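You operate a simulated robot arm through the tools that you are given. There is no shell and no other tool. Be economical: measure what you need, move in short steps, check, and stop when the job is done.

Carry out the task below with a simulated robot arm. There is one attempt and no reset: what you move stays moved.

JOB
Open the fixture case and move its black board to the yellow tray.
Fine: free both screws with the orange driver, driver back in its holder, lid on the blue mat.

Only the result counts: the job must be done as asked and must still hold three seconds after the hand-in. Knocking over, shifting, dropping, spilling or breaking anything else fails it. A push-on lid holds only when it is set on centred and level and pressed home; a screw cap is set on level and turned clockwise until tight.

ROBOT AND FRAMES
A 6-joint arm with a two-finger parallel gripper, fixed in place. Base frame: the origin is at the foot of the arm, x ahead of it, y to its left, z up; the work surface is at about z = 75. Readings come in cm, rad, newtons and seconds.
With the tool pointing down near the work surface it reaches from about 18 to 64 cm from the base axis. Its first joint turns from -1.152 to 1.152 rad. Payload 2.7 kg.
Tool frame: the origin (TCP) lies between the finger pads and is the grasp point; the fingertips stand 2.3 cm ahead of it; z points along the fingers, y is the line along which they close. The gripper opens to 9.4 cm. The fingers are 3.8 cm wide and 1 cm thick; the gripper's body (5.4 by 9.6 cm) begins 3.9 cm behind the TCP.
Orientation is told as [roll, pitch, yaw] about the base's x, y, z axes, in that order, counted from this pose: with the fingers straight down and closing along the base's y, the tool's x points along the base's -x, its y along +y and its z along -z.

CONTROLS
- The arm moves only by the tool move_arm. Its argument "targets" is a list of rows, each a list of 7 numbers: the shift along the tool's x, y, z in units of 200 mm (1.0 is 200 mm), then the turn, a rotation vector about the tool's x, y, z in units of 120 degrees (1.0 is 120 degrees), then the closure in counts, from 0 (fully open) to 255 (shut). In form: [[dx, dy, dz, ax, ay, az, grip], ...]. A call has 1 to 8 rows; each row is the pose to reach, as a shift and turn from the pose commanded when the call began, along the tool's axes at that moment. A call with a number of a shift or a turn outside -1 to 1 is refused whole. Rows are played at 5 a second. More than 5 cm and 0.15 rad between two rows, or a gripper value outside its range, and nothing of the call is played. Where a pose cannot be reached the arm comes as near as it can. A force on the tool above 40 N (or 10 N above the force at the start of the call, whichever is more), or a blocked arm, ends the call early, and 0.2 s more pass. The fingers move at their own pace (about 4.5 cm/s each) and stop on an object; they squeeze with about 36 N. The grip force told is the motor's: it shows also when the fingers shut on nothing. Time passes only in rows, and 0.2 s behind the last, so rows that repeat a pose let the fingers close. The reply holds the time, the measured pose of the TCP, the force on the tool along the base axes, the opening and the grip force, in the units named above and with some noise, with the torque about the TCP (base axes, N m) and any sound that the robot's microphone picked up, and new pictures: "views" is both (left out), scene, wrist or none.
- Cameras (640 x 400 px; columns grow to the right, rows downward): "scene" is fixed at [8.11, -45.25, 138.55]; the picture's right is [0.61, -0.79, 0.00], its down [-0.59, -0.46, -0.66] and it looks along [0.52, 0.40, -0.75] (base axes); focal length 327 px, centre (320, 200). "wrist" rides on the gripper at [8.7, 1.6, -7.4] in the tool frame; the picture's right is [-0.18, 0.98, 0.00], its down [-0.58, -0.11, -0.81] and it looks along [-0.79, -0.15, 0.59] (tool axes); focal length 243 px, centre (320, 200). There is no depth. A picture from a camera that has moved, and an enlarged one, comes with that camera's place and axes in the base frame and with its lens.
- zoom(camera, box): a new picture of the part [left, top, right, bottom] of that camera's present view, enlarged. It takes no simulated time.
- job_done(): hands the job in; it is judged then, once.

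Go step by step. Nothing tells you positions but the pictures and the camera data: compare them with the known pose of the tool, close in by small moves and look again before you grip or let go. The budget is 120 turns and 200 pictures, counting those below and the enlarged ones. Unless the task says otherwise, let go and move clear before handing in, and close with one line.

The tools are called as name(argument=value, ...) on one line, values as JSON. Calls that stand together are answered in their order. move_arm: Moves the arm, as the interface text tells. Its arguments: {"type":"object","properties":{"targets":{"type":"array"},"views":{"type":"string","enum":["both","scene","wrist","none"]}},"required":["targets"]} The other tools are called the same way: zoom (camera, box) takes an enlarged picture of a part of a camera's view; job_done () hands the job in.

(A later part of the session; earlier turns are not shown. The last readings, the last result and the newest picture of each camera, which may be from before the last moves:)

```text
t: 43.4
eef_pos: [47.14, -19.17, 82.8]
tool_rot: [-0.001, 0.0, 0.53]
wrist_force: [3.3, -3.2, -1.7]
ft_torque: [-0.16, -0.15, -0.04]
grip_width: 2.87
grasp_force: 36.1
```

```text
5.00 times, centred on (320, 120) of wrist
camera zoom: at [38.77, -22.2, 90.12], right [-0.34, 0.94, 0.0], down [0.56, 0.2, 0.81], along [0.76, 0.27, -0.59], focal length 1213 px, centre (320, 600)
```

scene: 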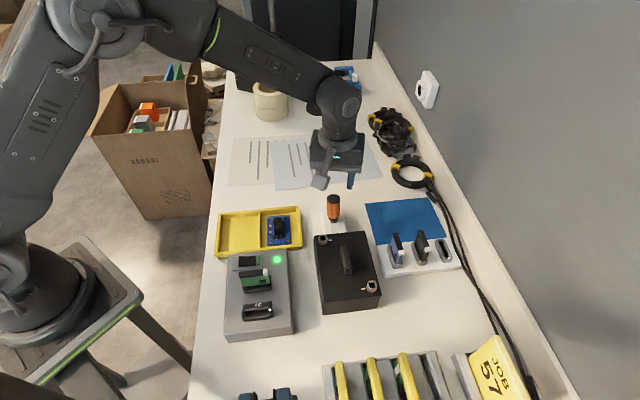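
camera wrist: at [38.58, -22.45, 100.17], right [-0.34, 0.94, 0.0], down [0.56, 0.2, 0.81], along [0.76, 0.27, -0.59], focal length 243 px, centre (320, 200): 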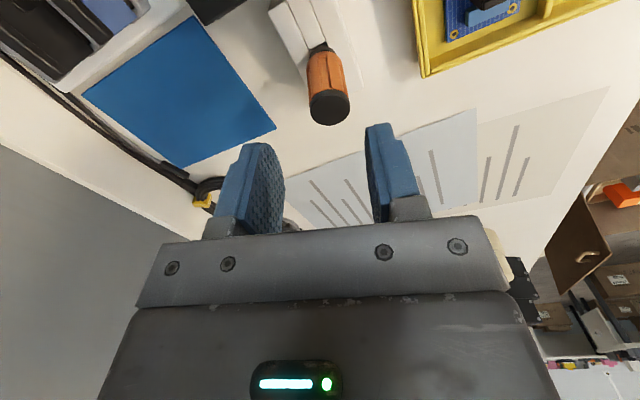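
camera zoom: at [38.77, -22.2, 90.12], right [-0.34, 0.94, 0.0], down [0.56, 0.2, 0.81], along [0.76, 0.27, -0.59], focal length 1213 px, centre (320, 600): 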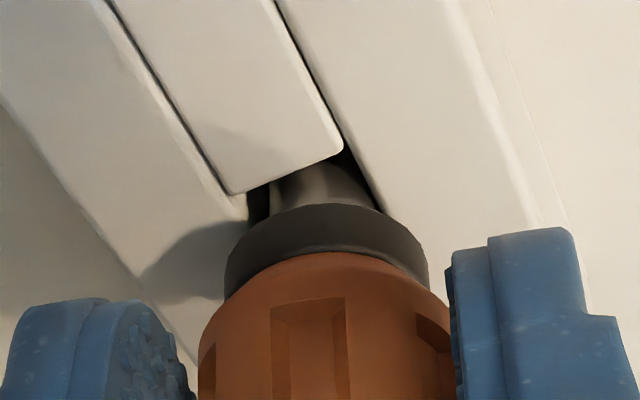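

The collar is about 0.5 cm above the holder. I push it down and look.

move_arm(targets=[[-0.002, -0.001, 0.01, 0, 0, 0, 255], [-0.002, -0.001, 0.02, 0, 0, 0, 255], [-0.002, -0.001, 0.03, 0, 0, 0, 255], [-0.002, -0.001, 0.035, 0, 0, 0, 255]], views="none")

zoom(camera="scene", box=[306, 200, 354, 230])

zoom(camera="wrist", box=[256, 80, 384, 160])

```text
t: 44.4
eef_pos: [47.2, -18.99, 82.38]
tool_rot: [-0.006, -0.005, 0.529]
wrist_force: [0.1, 6.0, 30.8]
ft_torque: [0.46, -0.11, 0.0]
grip_width: 2.88
grasp_force: 36.0
```

```text
13.33 times, centred on (330, 215) of scene
camera zoom: at [8.07, -45.22, 138.56], right [0.61, -0.79, 0.0], down [-0.59, -0.46, -0.66], along [0.52, 0.4, -0.75], focal length 4356 px, centre (187, 0)
```

zoom: 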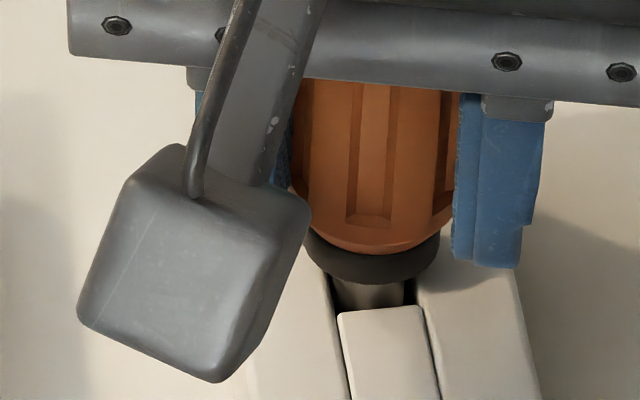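

```text
5.00 times, centred on (320, 120) of wrist
camera zoom: at [38.86, -22.17, 89.69], right [-0.34, 0.94, 0.0], down [0.55, 0.2, 0.81], along [0.76, 0.27, -0.59], focal length 1213 px, centre (320, 600)
```

zoom: 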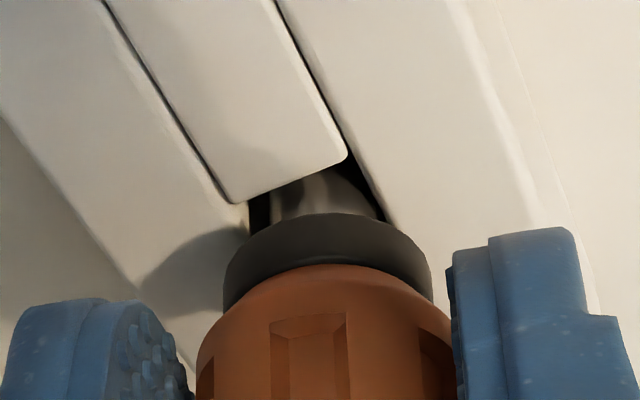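

It is jammed slightly high. I lift about 1 cm to free it and check the centring.

move_arm(targets=[[0, 0, -0.02, 0, 0, 0, 255], [0, 0, -0.045, 0, 0, 0, 255], [0, 0, -0.065, 0, 0, 0, 255], [0, 0, -0.065, 0, 0, 0, 255]], views="none")

zoom(camera="scene", box=[306, 200, 354, 230])

zoom(camera="wrist", box=[256, 80, 384, 160])

```text
t: 45.4
eef_pos: [46.94, -19.01, 83.38]
tool_rot: [0.002, 0.002, 0.531]
wrist_force: [9.0, 5.4, 1.3]
ft_torque: [0.32, -0.58, 0.0]
grip_width: 2.85
grasp_force: 36.3
```

```text
13.33 times, centred on (330, 215) of scene
camera zoom: at [8.13, -45.24, 138.55], right [0.61, -0.79, 0.0], down [-0.59, -0.46, -0.66], along [0.52, 0.4, -0.75], focal length 4356 px, centre (187, 0)
```

zoom: 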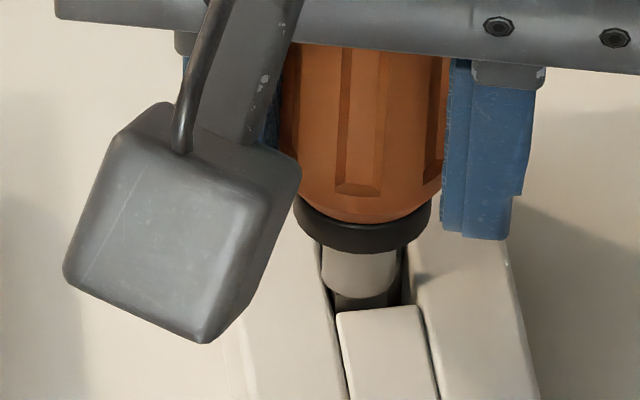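

```text
5.00 times, centred on (320, 120) of wrist
camera zoom: at [38.67, -22.14, 90.76], right [-0.34, 0.94, 0.0], down [0.56, 0.2, 0.81], along [0.76, 0.27, -0.59], focal length 1213 px, centre (320, 600)
```

zoom: 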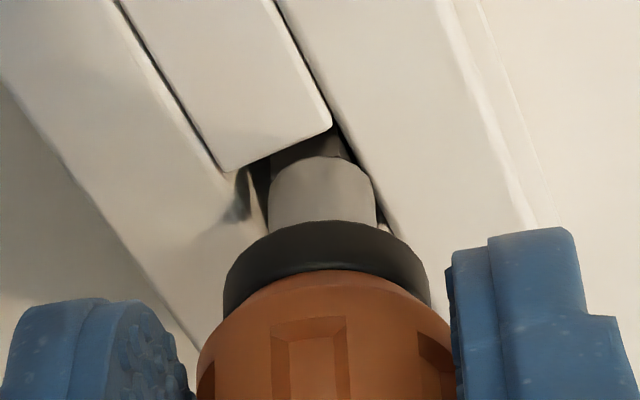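

The shaft sits a bit off to one side, and the force confirms it. I shift +0.22 in x and lower again gently.

move_arm(targets=[[-0.0095, -0.0055, 0, 0, 0, 0, 255], [-0.0095, -0.0055, 0, 0, 0, 0, 255]], views="none")

zoom(camera="scene", box=[306, 200, 354, 230])

zoom(camera="wrist", box=[280, 90, 360, 140])

```text
t: 46.0
eef_pos: [47.1, -19.14, 83.26]
tool_rot: [0.002, 0.002, 0.528]
wrist_force: [-0.9, 0.4, -0.6]
ft_torque: [0.03, -0.02, -0.02]
grip_width: 2.85
grasp_force: 36.1
```

```text
13.33 times, centred on (330, 215) of scene
camera zoom: at [8.11, -45.25, 138.55], right [0.61, -0.79, 0.0], down [-0.59, -0.46, -0.66], along [0.52, 0.4, -0.75], focal length 4356 px, centre (187, 0)
```

zoom: 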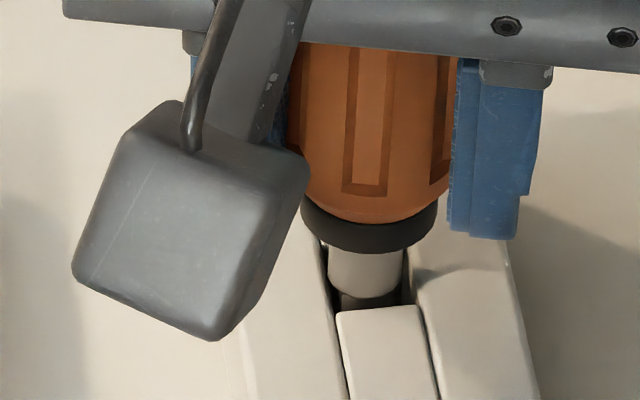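

```text
8.00 times, centred on (320, 115) of wrist
camera zoom: at [38.78, -22.21, 90.72], right [-0.34, 0.94, 0.0], down [0.56, 0.2, 0.8], along [0.76, 0.27, -0.59], focal length 1941 px, centre (320, 880)
```

zoom: 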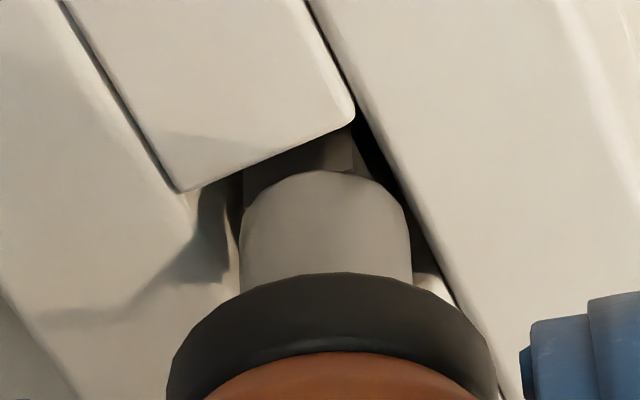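

All side force is gone. I lower slowly to seat it.

move_arm(targets=[[0, 0, 0.015, 0, 0, 0, 255], [0, 0, 0.03, 0, 0, 0, 255], [0, 0, 0.045, 0, 0, 0, 255], [0, 0, 0.058, 0, 0, 0, 255], [0, 0, 0.066, 0, 0, 0, 255], [0, 0, 0.072, 0, 0, 0, 255]], views="none")

zoom(camera="scene", box=[306, 200, 354, 230])

zoom(camera="wrist", box=[280, 90, 360, 140])

```text
t: 47.4
eef_pos: [47.39, -19.04, 82.23]
tool_rot: [-0.005, -0.005, 0.532]
wrist_force: [-7.5, -5.7, 27.6]
ft_torque: [0.04, 0.05, -0.03]
grip_width: 2.86
grasp_force: 36.3
```

```text
13.33 times, centred on (330, 215) of scene
camera zoom: at [8.05, -45.24, 138.55], right [0.61, -0.79, 0.0], down [-0.59, -0.46, -0.66], along [0.52, 0.4, -0.75], focal length 4356 px, centre (187, 0)
```

zoom: 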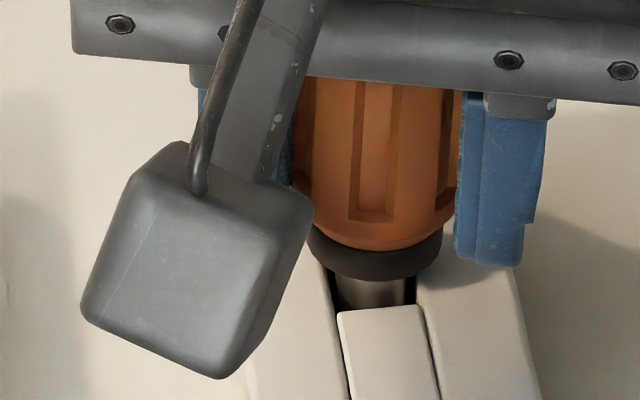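

```text
8.00 times, centred on (320, 115) of wrist
camera zoom: at [39.03, -22.12, 89.53], right [-0.34, 0.94, 0.0], down [0.55, 0.2, 0.81], along [0.76, 0.27, -0.59], focal length 1941 px, centre (320, 880)
```

zoom: 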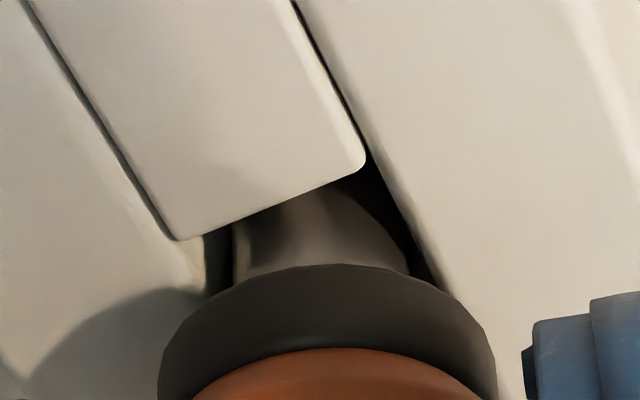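

It stops at the same depth, now against the far wall. I relax the load, release with a wider opening and see how it settles on its own.

move_arm(targets=[[0.006, 0, -0.012, 0, 0, 0, 255], [0.006, 0, -0.012, 0, 0, 0, 180], [0.006, 0, -0.012, 0, 0, 0, 100], [0.006, 0, -0.012, 0, 0, 0, 100], [0.006, 0, -0.1, 0, 0, 0, 100], [0.006, 0, -0.25, 0, 0, 0, 100], [0.006, 0, -0.45, 0, 0, 0, 100], [0.006, 0, -0.45, 0, 0, 0, 100]], views="none")

zoom(camera="scene", box=[270, 150, 430, 250])

zoom(camera="wrist", box=[240, 20, 400, 120])

```text
t: 49.2
eef_pos: [47.16, -19.18, 91.03]
tool_rot: [-0.001, -0.001, 0.531]
wrist_force: [0.0, 0.6, -0.6]
ft_torque: [-0.01, -0.01, 0.0]
grip_width: 5.7
grasp_force: 0.1
```

```text
4.00 times, centred on (350, 200) of scene
camera zoom: at [8.11, -45.25, 138.55], right [0.61, -0.79, 0.0], down [-0.59, -0.46, -0.66], along [0.52, 0.4, -0.75], focal length 1307 px, centre (200, 200)
```

zoom: 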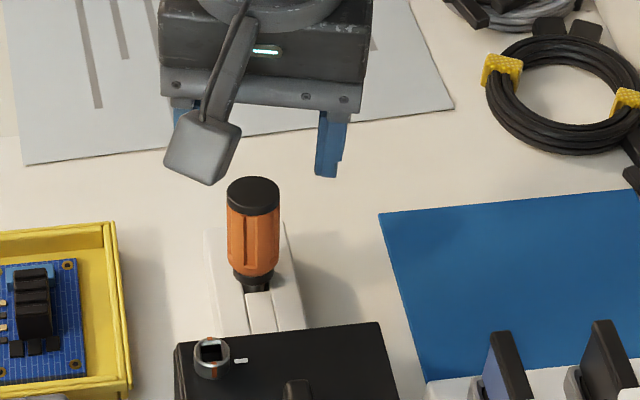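

```text
4.00 times, centred on (320, 70) of wrist
camera zoom: at [38.89, -22.18, 98.47], right [-0.34, 0.94, 0.0], down [0.56, 0.2, 0.81], along [0.76, 0.27, -0.59], focal length 970 px, centre (320, 720)
```

zoom: 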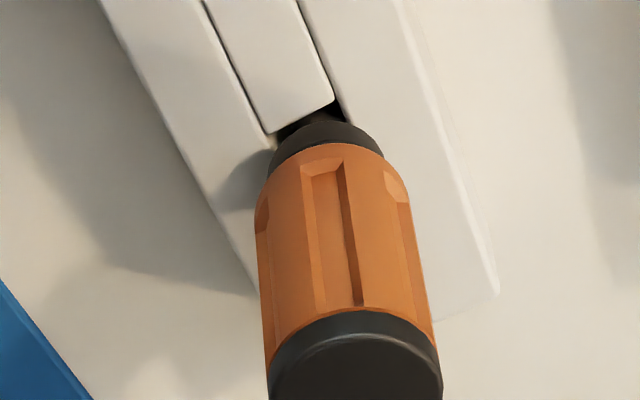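

It settles in the same slightly leaning pose, mainly leaning toward +y. I re-grip with the fingers closing along y, which straightens that lean, centred on the hole axis.

move_arm(targets=[[0.0025, -0.0043, 0, 0, 0, 0.064, 100], [0.0025, -0.0043, 0, 0, 0, 0.128, 100], [0.0025, -0.0043, 0, 0, 0, 0.192, 100], [0.0025, -0.0043, 0.1, 0, 0, 0.253, 100], [0.0025, -0.0043, 0.28, 0, 0, 0.253, 100], [0.0025, -0.0043, 0.41, 0, 0, 0.253, 100], [0.0025, -0.0043, 0.41, 0, 0, 0.253, 180], [0.0025, -0.0043, 0.41, 0, 0, 0.253, 255]], views="none")

move_arm(targets=[[0, 0, 0, 0, 0, 0, 255], [0, 0, 0, 0, 0, 0, 255]], views="none")

zoom(camera="scene", box=[298, 195, 362, 235])

zoom(camera="wrist", box=[256, 80, 384, 160])

```text
t: 51.0
eef_pos: [47.12, -19.17, 82.49]
tool_rot: [0.003, -0.001, 0.001]
wrist_force: [2.1, 6.8, 0.0]
ft_torque: [0.46, -0.11, 0.01]
grip_width: 2.89
grasp_force: 27.5
```

```text
t: 51.6
eef_pos: [47.15, -19.26, 82.52]
tool_rot: [0.001, 0.0, -0.001]
wrist_force: [4.4, 14.0, -2.3]
ft_torque: [0.8, -0.3, 0.01]
grip_width: 2.83
grasp_force: 36.3
```

```text
10.00 times, centred on (330, 215) of scene
camera zoom: at [8.12, -45.22, 138.56], right [0.61, -0.79, 0.0], down [-0.59, -0.46, -0.66], along [0.52, 0.4, -0.75], focal length 3267 px, centre (220, 50)
```

zoom: 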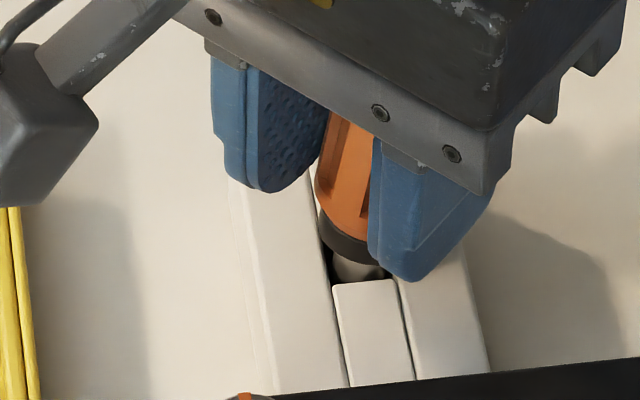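

```text
5.00 times, centred on (320, 120) of wrist
camera zoom: at [38.47, -17.68, 89.95], right [0.18, 0.98, 0.0], down [0.58, -0.11, 0.81], along [0.79, -0.15, -0.59], focal length 1213 px, centre (320, 600)
```

zoom: 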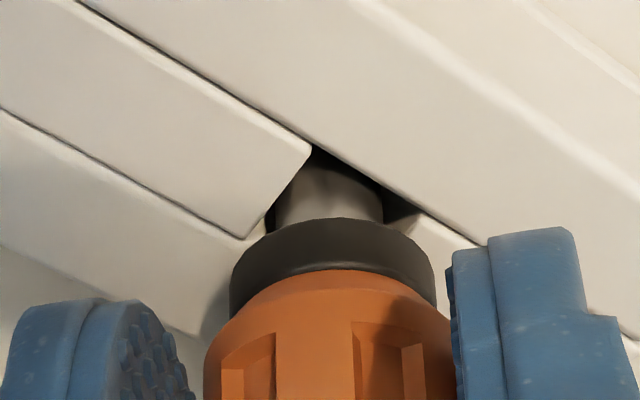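

The side force tells me the hole axis is at about y=-19.12, matching the original grip. I shift there and check the force.

move_arm(targets=[[-0.002, 0.007, 0, 0, 0, 0, 255], [-0.002, 0.007, 0, 0, 0, 0, 255]], views="none")

```text
t: 52.2
eef_pos: [47.23, -19.22, 82.69]
tool_rot: [-0.002, 0.001, 0.0]
wrist_force: [-0.6, 2.2, -0.7]
ft_torque: [0.23, 0.0, 0.0]
grip_width: 2.85
grasp_force: 36.5
```

The side force is nearly zero. I press down lightly while wiggling the yaw a few degrees.

move_arm(targets=[[-0.002, 0.001, 0.008, 0, 0, 0, 255], [-0.002, 0.001, 0.01, 0, 0, -0.05, 255], [-0.002, 0.001, 0.012, 0, 0, 0.0, 255], [-0.002, 0.001, 0.014, 0, 0, 0.05, 255], [-0.002, 0.001, 0.016, 0, 0, 0.0, 255], [-0.002, 0.001, 0.018, 0, 0, -0.05, 255], [-0.002, 0.001, 0.02, 0, 0, 0, 255]], views="none")

zoom(camera="scene", box=[298, 195, 362, 235])

zoom(camera="wrist", box=[256, 80, 384, 160])

```text
t: 53.8
eef_pos: [47.32, -19.02, 82.46]
tool_rot: [-0.001, -0.001, 0.004]
wrist_force: [-10.5, 1.1, 23.4]
ft_torque: [0.02, 0.34, -0.01]
grip_width: 2.86
grasp_force: 36.0
```

```text
10.00 times, centred on (330, 215) of scene
camera zoom: at [8.06, -45.23, 138.56], right [0.61, -0.79, 0.0], down [-0.59, -0.46, -0.66], along [0.52, 0.4, -0.75], focal length 3267 px, centre (220, 50)
```

zoom: 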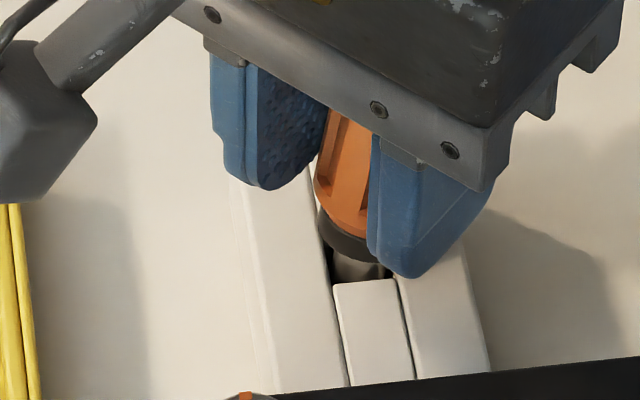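

```text
5.00 times, centred on (320, 120) of wrist
camera zoom: at [38.55, -17.57, 89.85], right [0.18, 0.98, 0.0], down [0.58, -0.11, 0.81], along [0.79, -0.15, -0.59], focal length 1213 px, centre (320, 600)
```

zoom: 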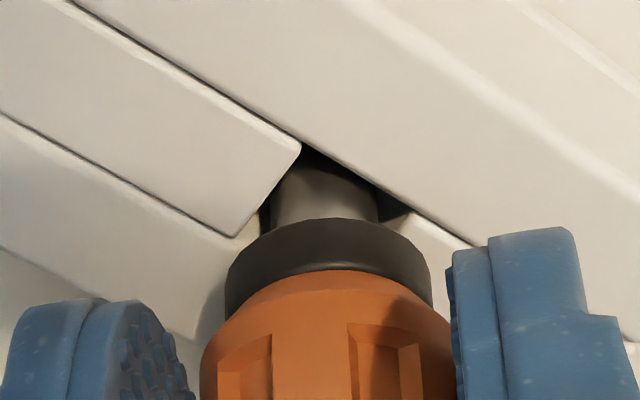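

Pushing is stopped by a tilt jam: the driver's top still leans about 2.4° toward +x in the grip. I tilt the gripper by that amount about the tip to straighten it.

move_arm(targets=[[0, 0, -0.012, 0, 0, 0, 255], [0.006, 0, -0.012, 0, -0.01, 0, 255], [0.0125, 0, -0.012, 0, -0.02, 0, 255], [0.0125, 0, -0.012, 0, -0.02, 0, 255]], views="none")

zoom(camera="scene", box=[298, 195, 362, 235])

```text
t: 54.8
eef_pos: [47.0, -19.06, 82.46]
tool_rot: [-0.001, -0.041, 0.001]
wrist_force: [2.1, -1.0, -1.0]
ft_torque: [-0.04, -0.06, -0.01]
grip_width: 2.85
grasp_force: 35.9
```

```text
10.00 times, centred on (330, 215) of scene
camera zoom: at [8.12, -45.25, 138.55], right [0.61, -0.79, 0.0], down [-0.59, -0.46, -0.66], along [0.52, 0.4, -0.75], focal length 3267 px, centre (220, 50)
```

zoom: 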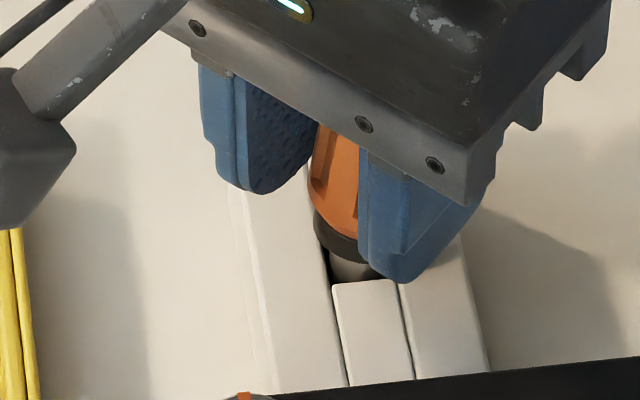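

Forces are now near zero, so I press down gently.

move_arm(targets=[[0, 0, 0.01, 0, 0, 0, 255], [0, 0, 0.02, 0, 0, 0, 255], [0, 0, 0.03, 0, 0, 0, 255], [0, 0, 0.036, 0, 0, 0, 255]], views="none")

zoom(camera="scene", box=[298, 195, 362, 235])

zoom(camera="wrist", box=[256, 80, 384, 160])

```text
t: 55.8
eef_pos: [47.35, -19.17, 82.16]
tool_rot: [-0.004, -0.047, 0.002]
wrist_force: [-2.7, 5.0, 29.1]
ft_torque: [0.13, 0.04, 0.02]
grip_width: 2.85
grasp_force: 35.8
```

```text
10.00 times, centred on (330, 215) of scene
camera zoom: at [8.06, -45.22, 138.56], right [0.61, -0.79, 0.0], down [-0.59, -0.46, -0.66], along [0.52, 0.4, -0.75], focal length 3267 px, centre (220, 50)
```

zoom: 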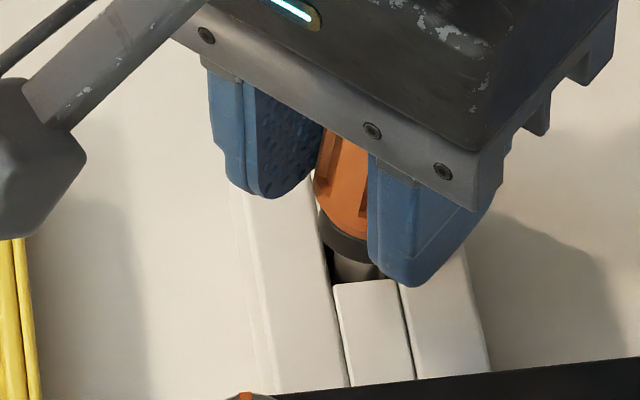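

```text
5.00 times, centred on (320, 120) of wrist
camera zoom: at [38.22, -17.56, 89.1], right [0.18, 0.98, 0.01], down [0.54, -0.11, 0.83], along [0.82, -0.15, -0.55], focal length 1213 px, centre (320, 600)
```

zoom: 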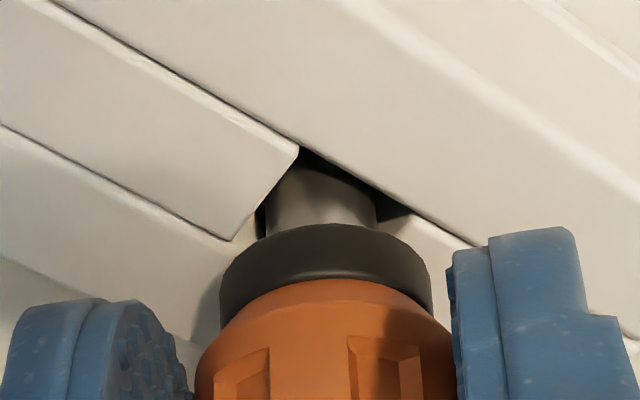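

It is still not at its original depth. I lift it fully out for a clean look and re-insertion.

move_arm(targets=[[0.01, 0, -0.02, 0, 0, 0, 255], [0.01, 0, -0.08, 0, 0, 0, 255], [0.01, 0, -0.15, 0, 0, 0, 255], [0.01, 0, -0.2, 0, 0, 0, 255]], views="none")

zoom(camera="scene", box=[298, 185, 362, 225])

zoom(camera="wrist", box=[256, 50, 384, 130])

```text
t: 56.8
eef_pos: [46.61, -18.91, 85.86]
tool_rot: [0.002, -0.04, 0.0]
wrist_force: [0.2, 1.2, -0.4]
ft_torque: [-0.05, 0.0, -0.01]
grip_width: 2.87
grasp_force: 36.6
```

```text
10.00 times, centred on (330, 205) of scene
camera zoom: at [8.11, -45.25, 138.55], right [0.61, -0.79, 0.0], down [-0.59, -0.46, -0.66], along [0.52, 0.4, -0.75], focal length 3267 px, centre (220, 150)
```

zoom: 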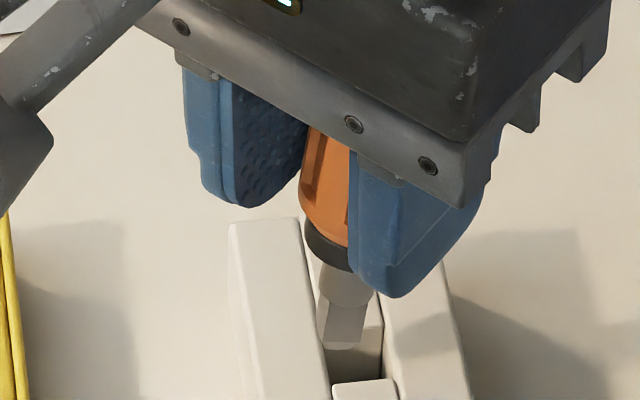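

```text
5.00 times, centred on (320, 90) of wrist
camera zoom: at [37.66, -17.43, 92.89], right [0.18, 0.98, 0.01], down [0.55, -0.11, 0.83], along [0.81, -0.15, -0.56], focal length 1213 px, centre (320, 750)
```

zoom: 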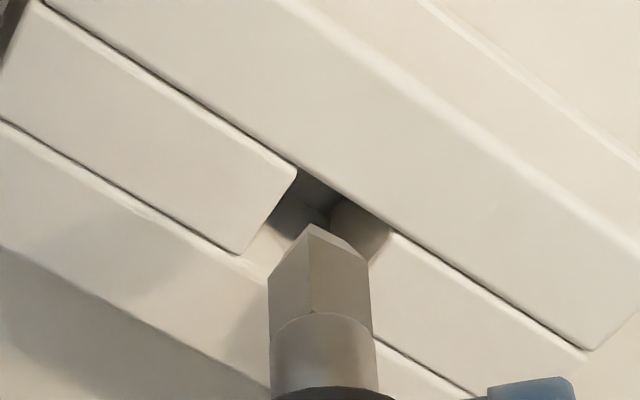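

Seen clear of the hole, the driver is tilted about 5–8° in the grip with its tip toward -x. I tilt the gripper further to make it plumb and look again.

move_arm(targets=[[0.014, 0, -0.02, 0, -0.024, 0, 255], [0.028, 0, -0.02, 0, -0.048, 0, 255], [0.028, 0, -0.02, 0, -0.048, 0, 255]], views="none")

zoom(camera="scene", box=[298, 185, 362, 225])

zoom(camera="wrist", box=[256, 50, 384, 130])

```text
t: 57.6
eef_pos: [46.14, -19.09, 86.28]
tool_rot: [0.0, -0.143, 0.0]
wrist_force: [-0.3, 0.2, -0.9]
ft_torque: [-0.01, 0.01, -0.02]
grip_width: 2.86
grasp_force: 36.4
```

```text
10.00 times, centred on (330, 205) of scene
camera zoom: at [8.11, -45.25, 138.55], right [0.61, -0.79, 0.0], down [-0.59, -0.46, -0.66], along [0.52, 0.4, -0.75], focal length 3267 px, centre (220, 150)
```

zoom: 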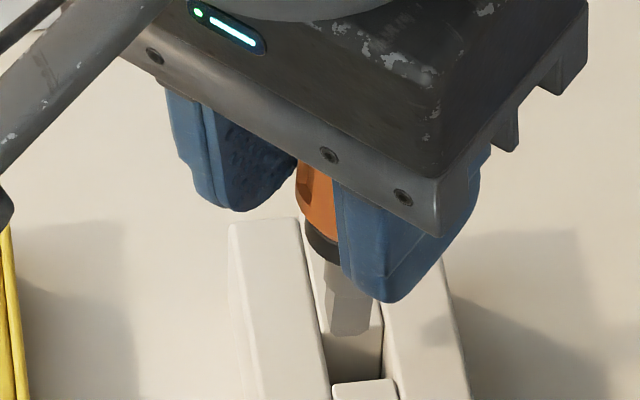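

```text
5.00 times, centred on (320, 90) of wrist
camera zoom: at [36.43, -17.56, 92.32], right [0.18, 0.98, 0.03], down [0.46, -0.11, 0.88], along [0.87, -0.15, -0.47], focal length 1213 px, centre (320, 750)
```

zoom: 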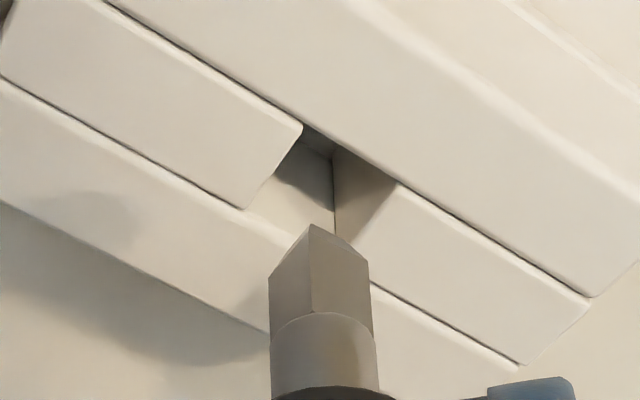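

The driver is now close to plumb. I shift about +0.2 in x, lower until the tip just enters, and check.

move_arm(targets=[[-0.01, -0.001, 0.0015, 0, 0, 0, 255], [-0.004, -0.001, 0.04, 0, 0, 0, 255], [0.0, -0.001, 0.07, 0, 0, 0, 255], [0.0, -0.001, 0.07, 0, 0, 0, 255]], views="none")

zoom(camera="scene", box=[298, 190, 362, 230])

zoom(camera="wrist", box=[256, 60, 384, 140])

```text
t: 58.6
eef_pos: [46.34, -19.12, 84.88]
tool_rot: [0.0, -0.144, 0.0]
wrist_force: [0.4, 0.5, -1.8]
ft_torque: [0.0, 0.01, -0.01]
grip_width: 2.84
grasp_force: 35.7
```

```text
10.00 times, centred on (330, 210) of scene
camera zoom: at [8.11, -45.25, 138.55], right [0.61, -0.79, 0.0], down [-0.59, -0.46, -0.66], along [0.52, 0.4, -0.75], focal length 3267 px, centre (220, 100)
```

zoom: 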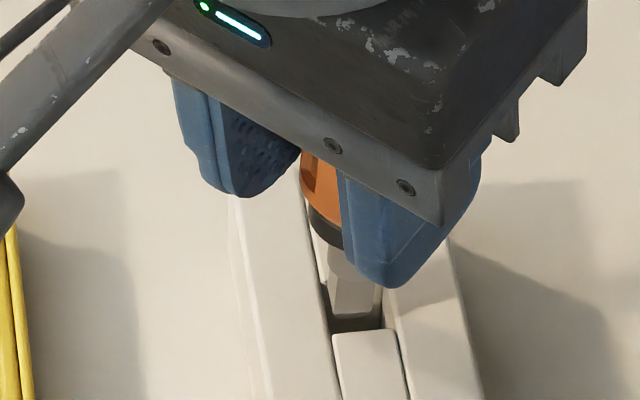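

```text
5.00 times, centred on (320, 100) of wrist
camera zoom: at [36.63, -17.55, 90.91], right [0.18, 0.98, 0.03], down [0.46, -0.11, 0.88], along [0.87, -0.15, -0.47], focal length 1213 px, centre (320, 700)
```

zoom: 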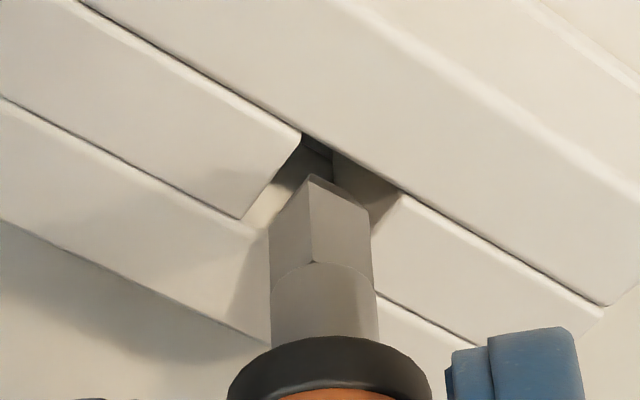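

Well aligned; I lower the tip into the hole along true vertical.

move_arm(targets=[[0.002, -0.002, 0.015, 0, 0, 0, 255], [0.0045, -0.002, 0.03, 0, 0, 0, 255], [0.0065, -0.002, 0.045, 0, 0, 0, 255], [0.0086, -0.002, 0.0594, 0, 0, 0, 255], [0.0086, -0.002, 0.0594, 0, 0, 0, 255]], views="none")

zoom(camera="scene", box=[298, 190, 362, 230])

zoom(camera="wrist", box=[256, 60, 384, 140])

```text
t: 59.8
eef_pos: [46.24, -18.99, 83.66]
tool_rot: [0.0, -0.142, 0.001]
wrist_force: [0.4, 0.6, -0.5]
ft_torque: [-0.01, 0.01, -0.01]
grip_width: 2.89
grasp_force: 35.4
```

```text
10.00 times, centred on (330, 210) of scene
camera zoom: at [8.11, -45.25, 138.55], right [0.61, -0.79, 0.0], down [-0.59, -0.46, -0.66], along [0.52, 0.4, -0.75], focal length 3267 px, centre (220, 100)
```

zoom: 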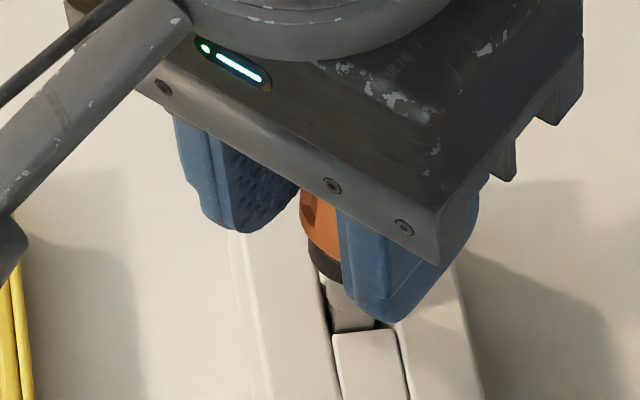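

```text
5.00 times, centred on (320, 100) of wrist
camera zoom: at [36.6, -17.6, 89.74], right [0.18, 0.98, 0.03], down [0.46, -0.11, 0.88], along [0.87, -0.15, -0.47], focal length 1213 px, centre (320, 700)
```

zoom: 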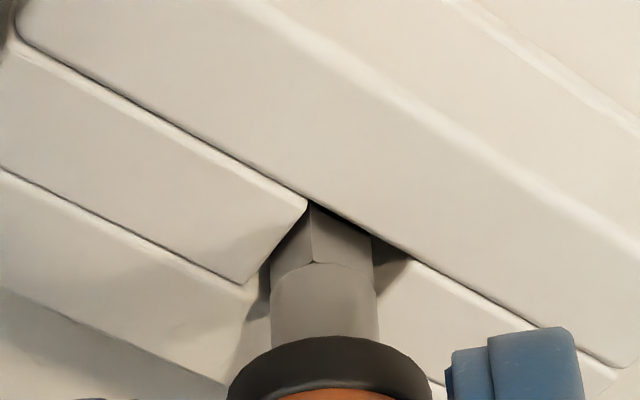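

No contact so far. I nudge +0.05 in y and lower further.

move_arm(targets=[[0.0014, 0.0025, 0.01, 0, 0, 0, 255], [0.0028, 0.0025, 0.02, 0, 0, 0, 255], [0.0043, 0.0025, 0.03, 0, 0, 0, 255], [0.0057, 0.0025, 0.04, 0, 0, 0, 255], [0.0065, 0.0025, 0.046, 0, 0, 0, 255]], views="none")

zoom(camera="wrist", box=[256, 60, 384, 140])

```text
t: 61.0
eef_pos: [46.3, -19.1, 82.69]
tool_rot: [-0.003, -0.144, 0.0]
wrist_force: [3.9, -2.0, 0.4]
ft_torque: [-0.13, -0.23, -0.05]
grip_width: 2.84
grasp_force: 35.8
```

```text
5.00 times, centred on (320, 100) of wrist
camera zoom: at [36.67, -17.56, 88.75], right [0.18, 0.98, 0.03], down [0.46, -0.11, 0.88], along [0.87, -0.15, -0.47], focal length 1213 px, centre (320, 700)
```

zoom: 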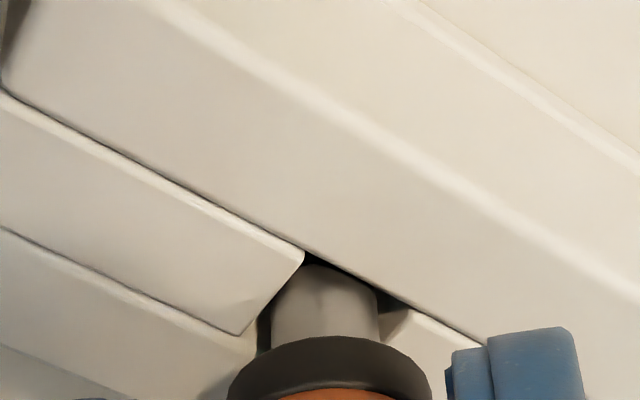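

The shaft is entering, and I continue down.

move_arm(targets=[[0.0, 0.0015, 0.01, 0, 0, 0, 255], [0.0014, 0.0015, 0.02, 0, 0, 0, 255], [0.0028, 0.0015, 0.03, 0, 0, 0, 255], [0.0043, 0.0015, 0.04, 0, 0, 0, 255]], views="none")

zoom(camera="wrist", box=[256, 60, 384, 140])

zoom(camera="scene", box=[298, 190, 362, 230])

```text
t: 62.0
eef_pos: [46.33, -19.04, 82.06]
tool_rot: [-0.002, -0.148, 0.001]
wrist_force: [-3.2, 0.5, 29.1]
ft_torque: [0.02, -0.07, -0.03]
grip_width: 2.85
grasp_force: 35.9
```

```text
5.00 times, centred on (320, 100) of wrist
camera zoom: at [36.73, -17.54, 88.11], right [0.18, 0.98, 0.03], down [0.46, -0.11, 0.88], along [0.87, -0.15, -0.47], focal length 1213 px, centre (320, 700)
```

zoom: 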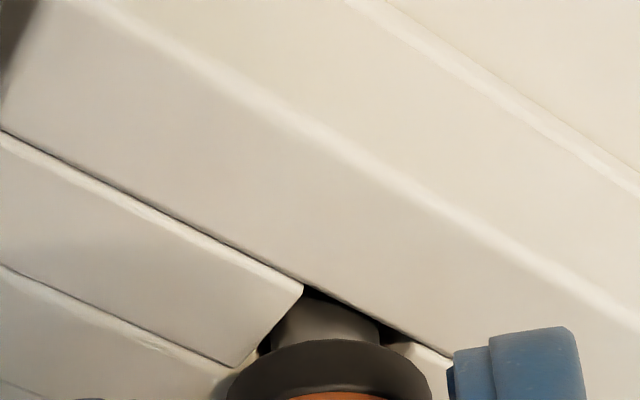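

```text
10.00 times, centred on (330, 210) of scene
camera zoom: at [8.06, -45.23, 138.56], right [0.61, -0.79, 0.0], down [-0.59, -0.46, -0.66], along [0.52, 0.4, -0.75], focal length 3267 px, centre (220, 100)
```

zoom: 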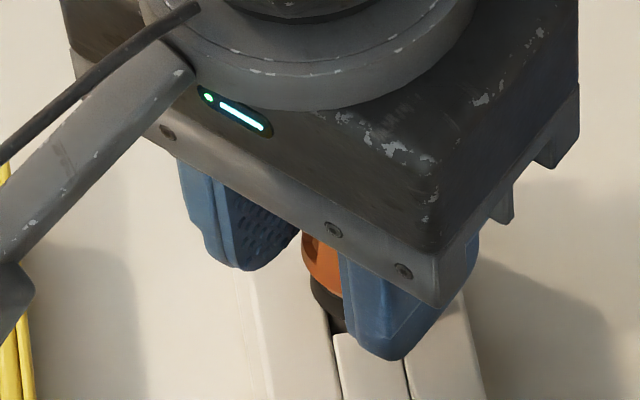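

The collar now sits at the seated height. I relax the load, open wide, and rise.

move_arm(targets=[[-0.001, 0, -0.008, 0, 0, 0, 255], [-0.001, 0, -0.008, 0, 0, 0, 160], [-0.001, 0, -0.008, 0, 0, 0, 80], [-0.001, 0, -0.008, 0, 0, 0, 75], [-0.001, 0, -0.008, 0, 0, 0, 75]], views="none")

zoom(camera="scene", box=[298, 190, 362, 230])

```text
t: 63.2
eef_pos: [46.33, -19.07, 81.96]
tool_rot: [0.001, -0.143, 0.0]
wrist_force: [-0.3, -0.9, 0.0]
ft_torque: [-0.03, 0.02, 0.0]
grip_width: 6.65
grasp_force: 0.0
```

```text
10.00 times, centred on (330, 210) of scene
camera zoom: at [8.11, -45.25, 138.55], right [0.61, -0.79, 0.0], down [-0.59, -0.46, -0.66], along [0.52, 0.4, -0.75], focal length 3267 px, centre (220, 100)
```

zoom: 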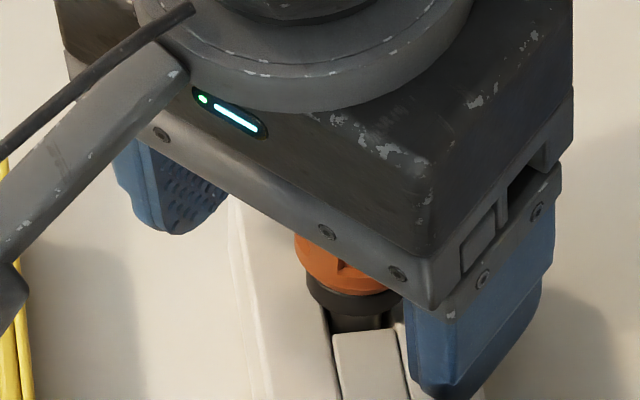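

Released; now I rise straight up and compare with the starting view.

move_arm(targets=[[0.014, 0, -0.1, 0, 0, 0, 75], [0.036, 0, -0.25, 0, 0, 0, 75], [0.064, 0, -0.45, 0, 0, 0, 75], [0.064, 0, -0.45, 0, 0.035, 0, 75], [0.064, 0, -0.45, 0, 0.068, 0, 75]], views="none")

zoom(camera="scene", box=[270, 150, 430, 250])

zoom(camera="scene", box=[310, 200, 358, 230])

```text
t: 64.4
eef_pos: [43.69, -18.99, 90.86]
tool_rot: [0.0, 0.0, 0.0]
wrist_force: [-0.3, 0.0, -1.1]
ft_torque: [-0.03, -0.01, 0.0]
grip_width: 6.65
grasp_force: 0.1
```

```text
4.00 times, centred on (350, 200) of scene
camera zoom: at [8.11, -45.25, 138.55], right [0.61, -0.79, 0.0], down [-0.59, -0.46, -0.66], along [0.52, 0.4, -0.75], focal length 1307 px, centre (200, 200)
```

zoom: 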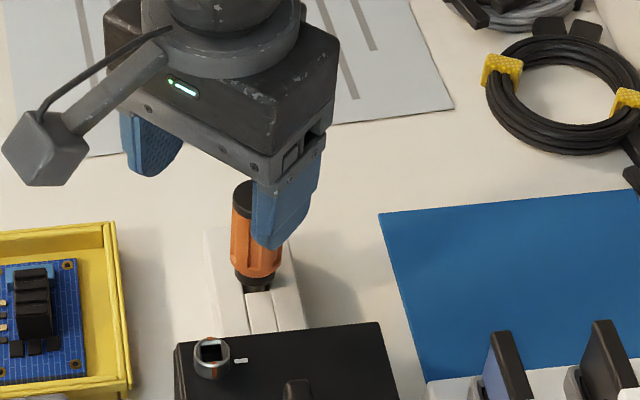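

```text
13.33 times, centred on (334, 215) of scene
camera zoom: at [8.11, -45.25, 138.55], right [0.61, -0.79, 0.0], down [-0.59, -0.46, -0.66], along [0.52, 0.4, -0.75], focal length 4356 px, centre (133, 0)
```

zoom: 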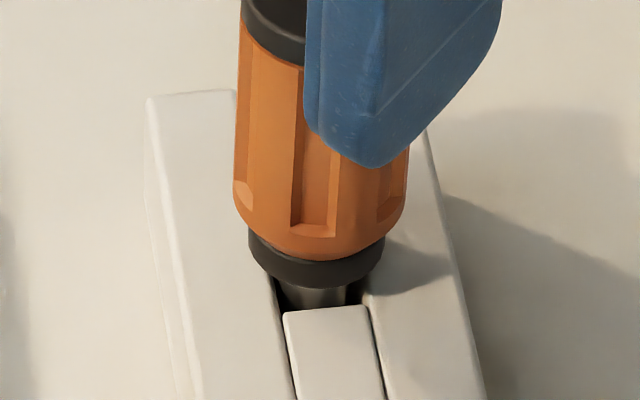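

The driver stands upright in the hole but about 0.4 cm above its original depth. I push it down from above with closed fingers.

move_arm(targets=[[-0.08, -0.002, -0.03, 0, 0, 0, 150], [-0.173, -0.004, -0.03, 0, 0, 0, 255], [-0.173, -0.004, -0.03, 0, 0, 0, 255], [-0.173, -0.004, 0.06, 0, 0, 0, 255], [-0.173, -0.004, 0.12, 0, 0, 0, 255], [-0.173, -0.004, 0.15, 0, 0, 0, 255], [-0.173, -0.004, 0.165, 0, 0, 0, 255]], views="none")

zoom(camera="scene", box=[298, 190, 362, 230])

```text
t: 66.0
eef_pos: [47.16, -19.25, 87.51]
tool_rot: [0.001, 0.0, 0.001]
wrist_force: [0.9, -0.2, 0.2]
ft_torque: [0.02, 0.01, 0.04]
grip_width: 0.01
grasp_force: 36.4
```

```text
10.00 times, centred on (330, 210) of scene
camera zoom: at [8.11, -45.25, 138.55], right [0.61, -0.79, 0.0], down [-0.59, -0.46, -0.66], along [0.52, 0.4, -0.75], focal length 3267 px, centre (220, 100)
```

zoom: 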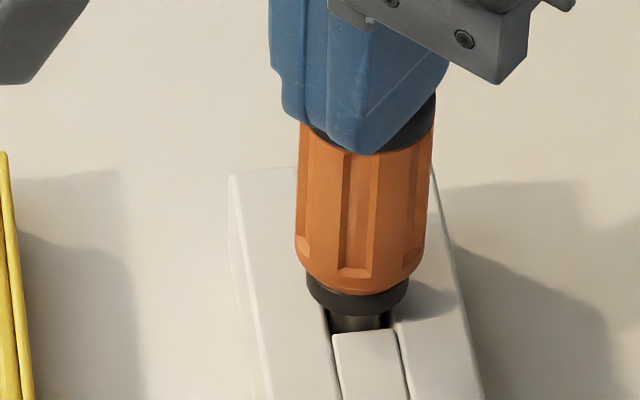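

There is no contact yet, so I keep lowering in small steps.

move_arm(targets=[[0, 0, 0.01, 0, 0, 0, 255], [0, 0, 0.02, 0, 0, 0, 255], [0, 0, 0.03, 0, 0, 0, 255], [0, 0, 0.04, 0, 0, 0, 255], [0, 0, 0.05, 0, 0, 0, 255]], views="none")

zoom(camera="scene", box=[298, 190, 362, 230])

```text
t: 67.3
eef_pos: [47.41, -19.28, 87.08]
tool_rot: [-0.004, -0.014, 0.001]
wrist_force: [-1.1, -0.9, 6.1]
ft_torque: [-0.02, 0.03, -0.01]
grip_width: 0.01
grasp_force: 36.1
stopped in row 5: the force on the tool passed its limit at 41 N (the readings are from after the stop); the commanded pose is now the measured one
```

```text
10.00 times, centred on (330, 210) of scene
camera zoom: at [8.1, -45.24, 138.55], right [0.61, -0.79, 0.0], down [-0.59, -0.46, -0.66], along [0.52, 0.4, -0.75], focal length 3267 px, centre (220, 100)
```

zoom: 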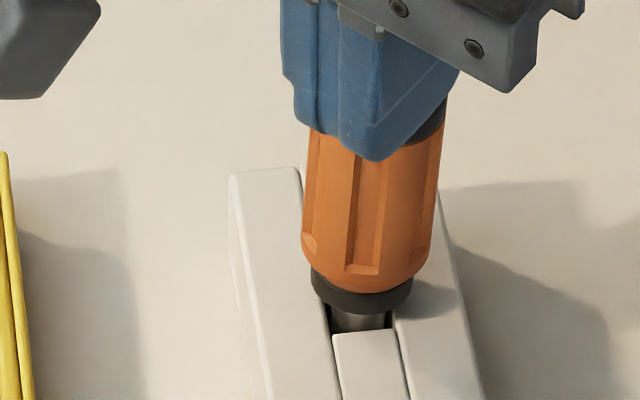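

Pressing at 41 N moves it no deeper, so the driver is firmly seated on its floor. Next is the lid: I rise and go above its handle, turned 45° to grip across it.

move_arm(targets=[[0, 0, -0.2, 0, 0, 0, 255], [0, 0, -0.4, 0, 0, -0.0625, 200], [0.12, -0.115, -0.45, 0, 0, -0.125, 120], [0.25, -0.235, -0.45, 0, 0, -0.1875, 90], [0.37, -0.35, -0.45, 0, 0, -0.25, 90], [0.485, -0.465, -0.45, 0, 0, -0.3125, 90], [0.485, -0.465, -0.38, 0, 0, -0.375, 90]])

zoom(camera="scene", box=[252, 160, 508, 320])

zoom(camera="wrist", box=[192, 20, 448, 180])

```text
t: 68.9
eef_pos: [37.77, -28.56, 94.38]
tool_rot: [-0.01, -0.004, 0.788]
wrist_force: [-0.1, -0.4, -0.2]
ft_torque: [0.0, -0.02, 0.01]
grip_width: 6.08
grasp_force: 0.1
camera wrist: at [30.39, -33.61, 101.82], right [-0.57, 0.82, -0.01], down [0.48, 0.34, 0.81], along [0.67, 0.46, -0.59], focal length 243 px, centre (320, 200)
```

scene: 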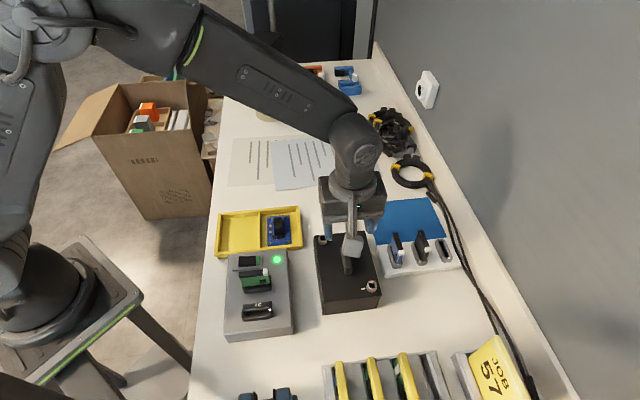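
wrist: 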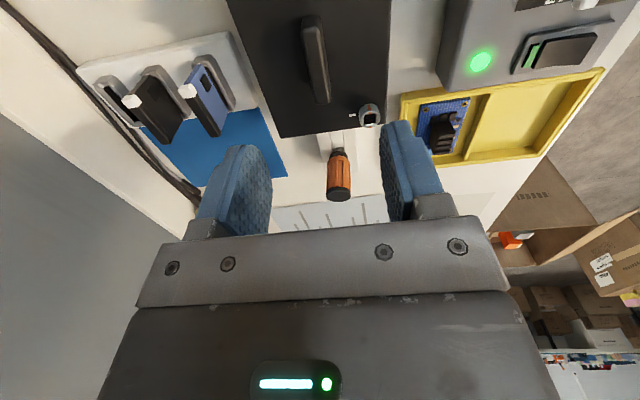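

```text
2.50 times, centred on (380, 240) of scene
camera zoom: at [8.11, -45.25, 138.55], right [0.61, -0.79, 0.0], down [-0.59, -0.46, -0.66], along [0.52, 0.4, -0.75], focal length 817 px, centre (170, 100)
```

zoom: 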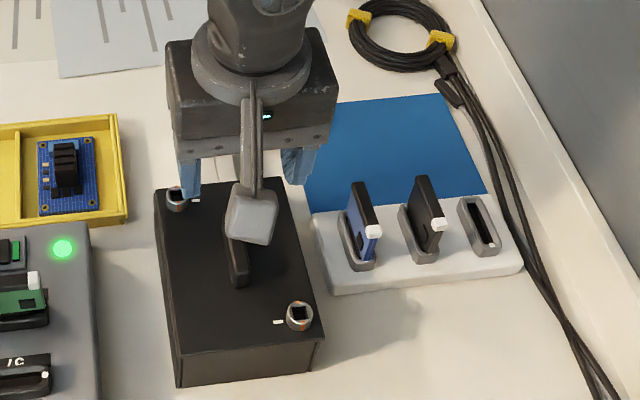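

```text
2.50 times, centred on (320, 100) of wrist
camera zoom: at [30.39, -33.61, 101.82], right [-0.57, 0.82, -0.01], down [0.48, 0.34, 0.81], along [0.67, 0.46, -0.59], focal length 606 px, centre (320, 450)
```

zoom: 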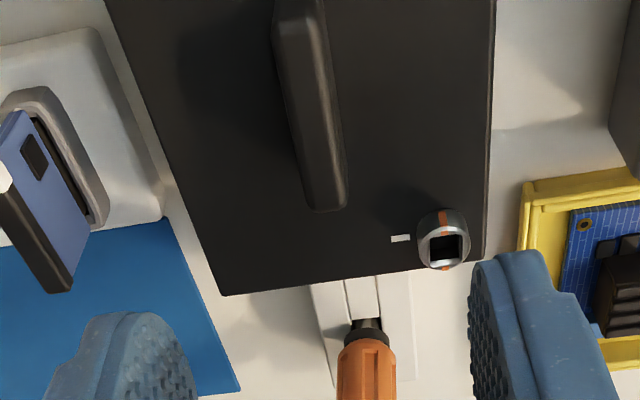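

The handle is centred under the gripper across its width. I descend over it and look.

move_arm(targets=[[0, 0, 0.12, -0.0047, -0.002, 0, 90], [0, 0, 0.27, -0.0047, -0.002, 0, 90], [0, 0, 0.4, -0.0047, -0.002, 0, 90], [0, 0, 0.46, -0.0047, -0.002, 0, 90]])

zoom(camera="scene", box=[316, 225, 396, 275])

```text
t: 69.9
eef_pos: [37.78, -28.58, 85.37]
tool_rot: [-0.002, -0.009, 0.788]
wrist_force: [-0.6, 0.5, 0.0]
ft_torque: [0.02, 0.01, 0.01]
grip_width: 6.09
grasp_force: 0.0
camera wrist: at [30.43, -33.63, 92.59], right [-0.57, 0.82, 0.0], down [0.48, 0.33, 0.81], along [0.67, 0.46, -0.58], focal length 243 px, centre (320, 200)
```

scene: 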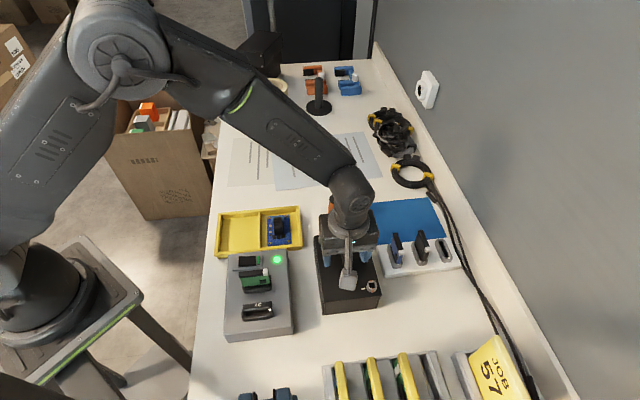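
wrist: 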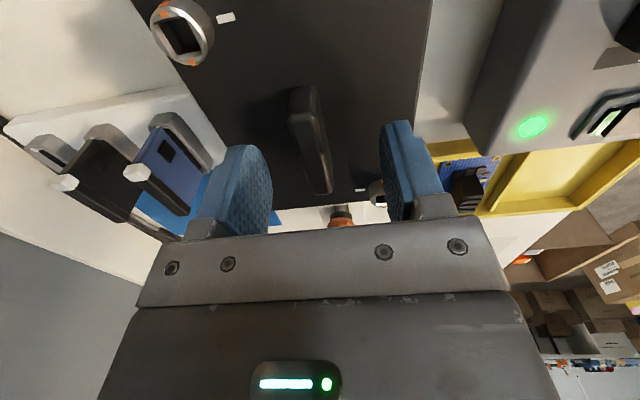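

```text
8.00 times, centred on (356, 250) of scene
camera zoom: at [8.11, -45.25, 138.55], right [0.61, -0.79, 0.0], down [-0.59, -0.46, -0.66], along [0.52, 0.4, -0.75], focal length 2613 px, centre (32, -200)
```

zoom: 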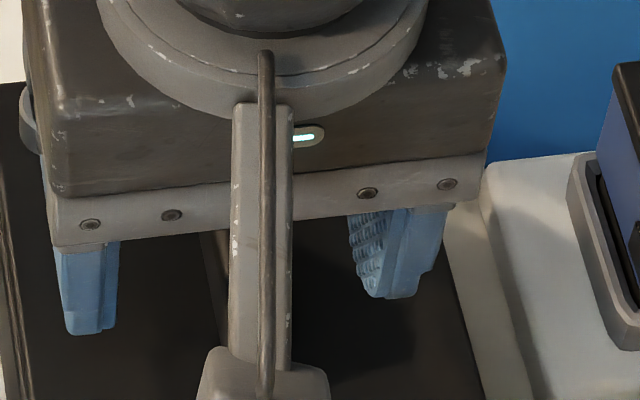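

zoom(camera="wrist", box=[256, 70, 416, 210])

```text
2.86 times, centred on (336, 140) of wrist
camera zoom: at [30.43, -33.63, 92.59], right [-0.57, 0.82, 0.0], down [0.48, 0.33, 0.81], along [0.67, 0.46, -0.58], focal length 693 px, centre (274, 371)
```

zoom: 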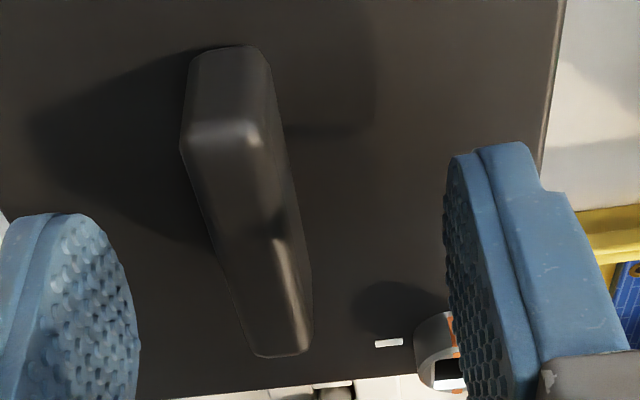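

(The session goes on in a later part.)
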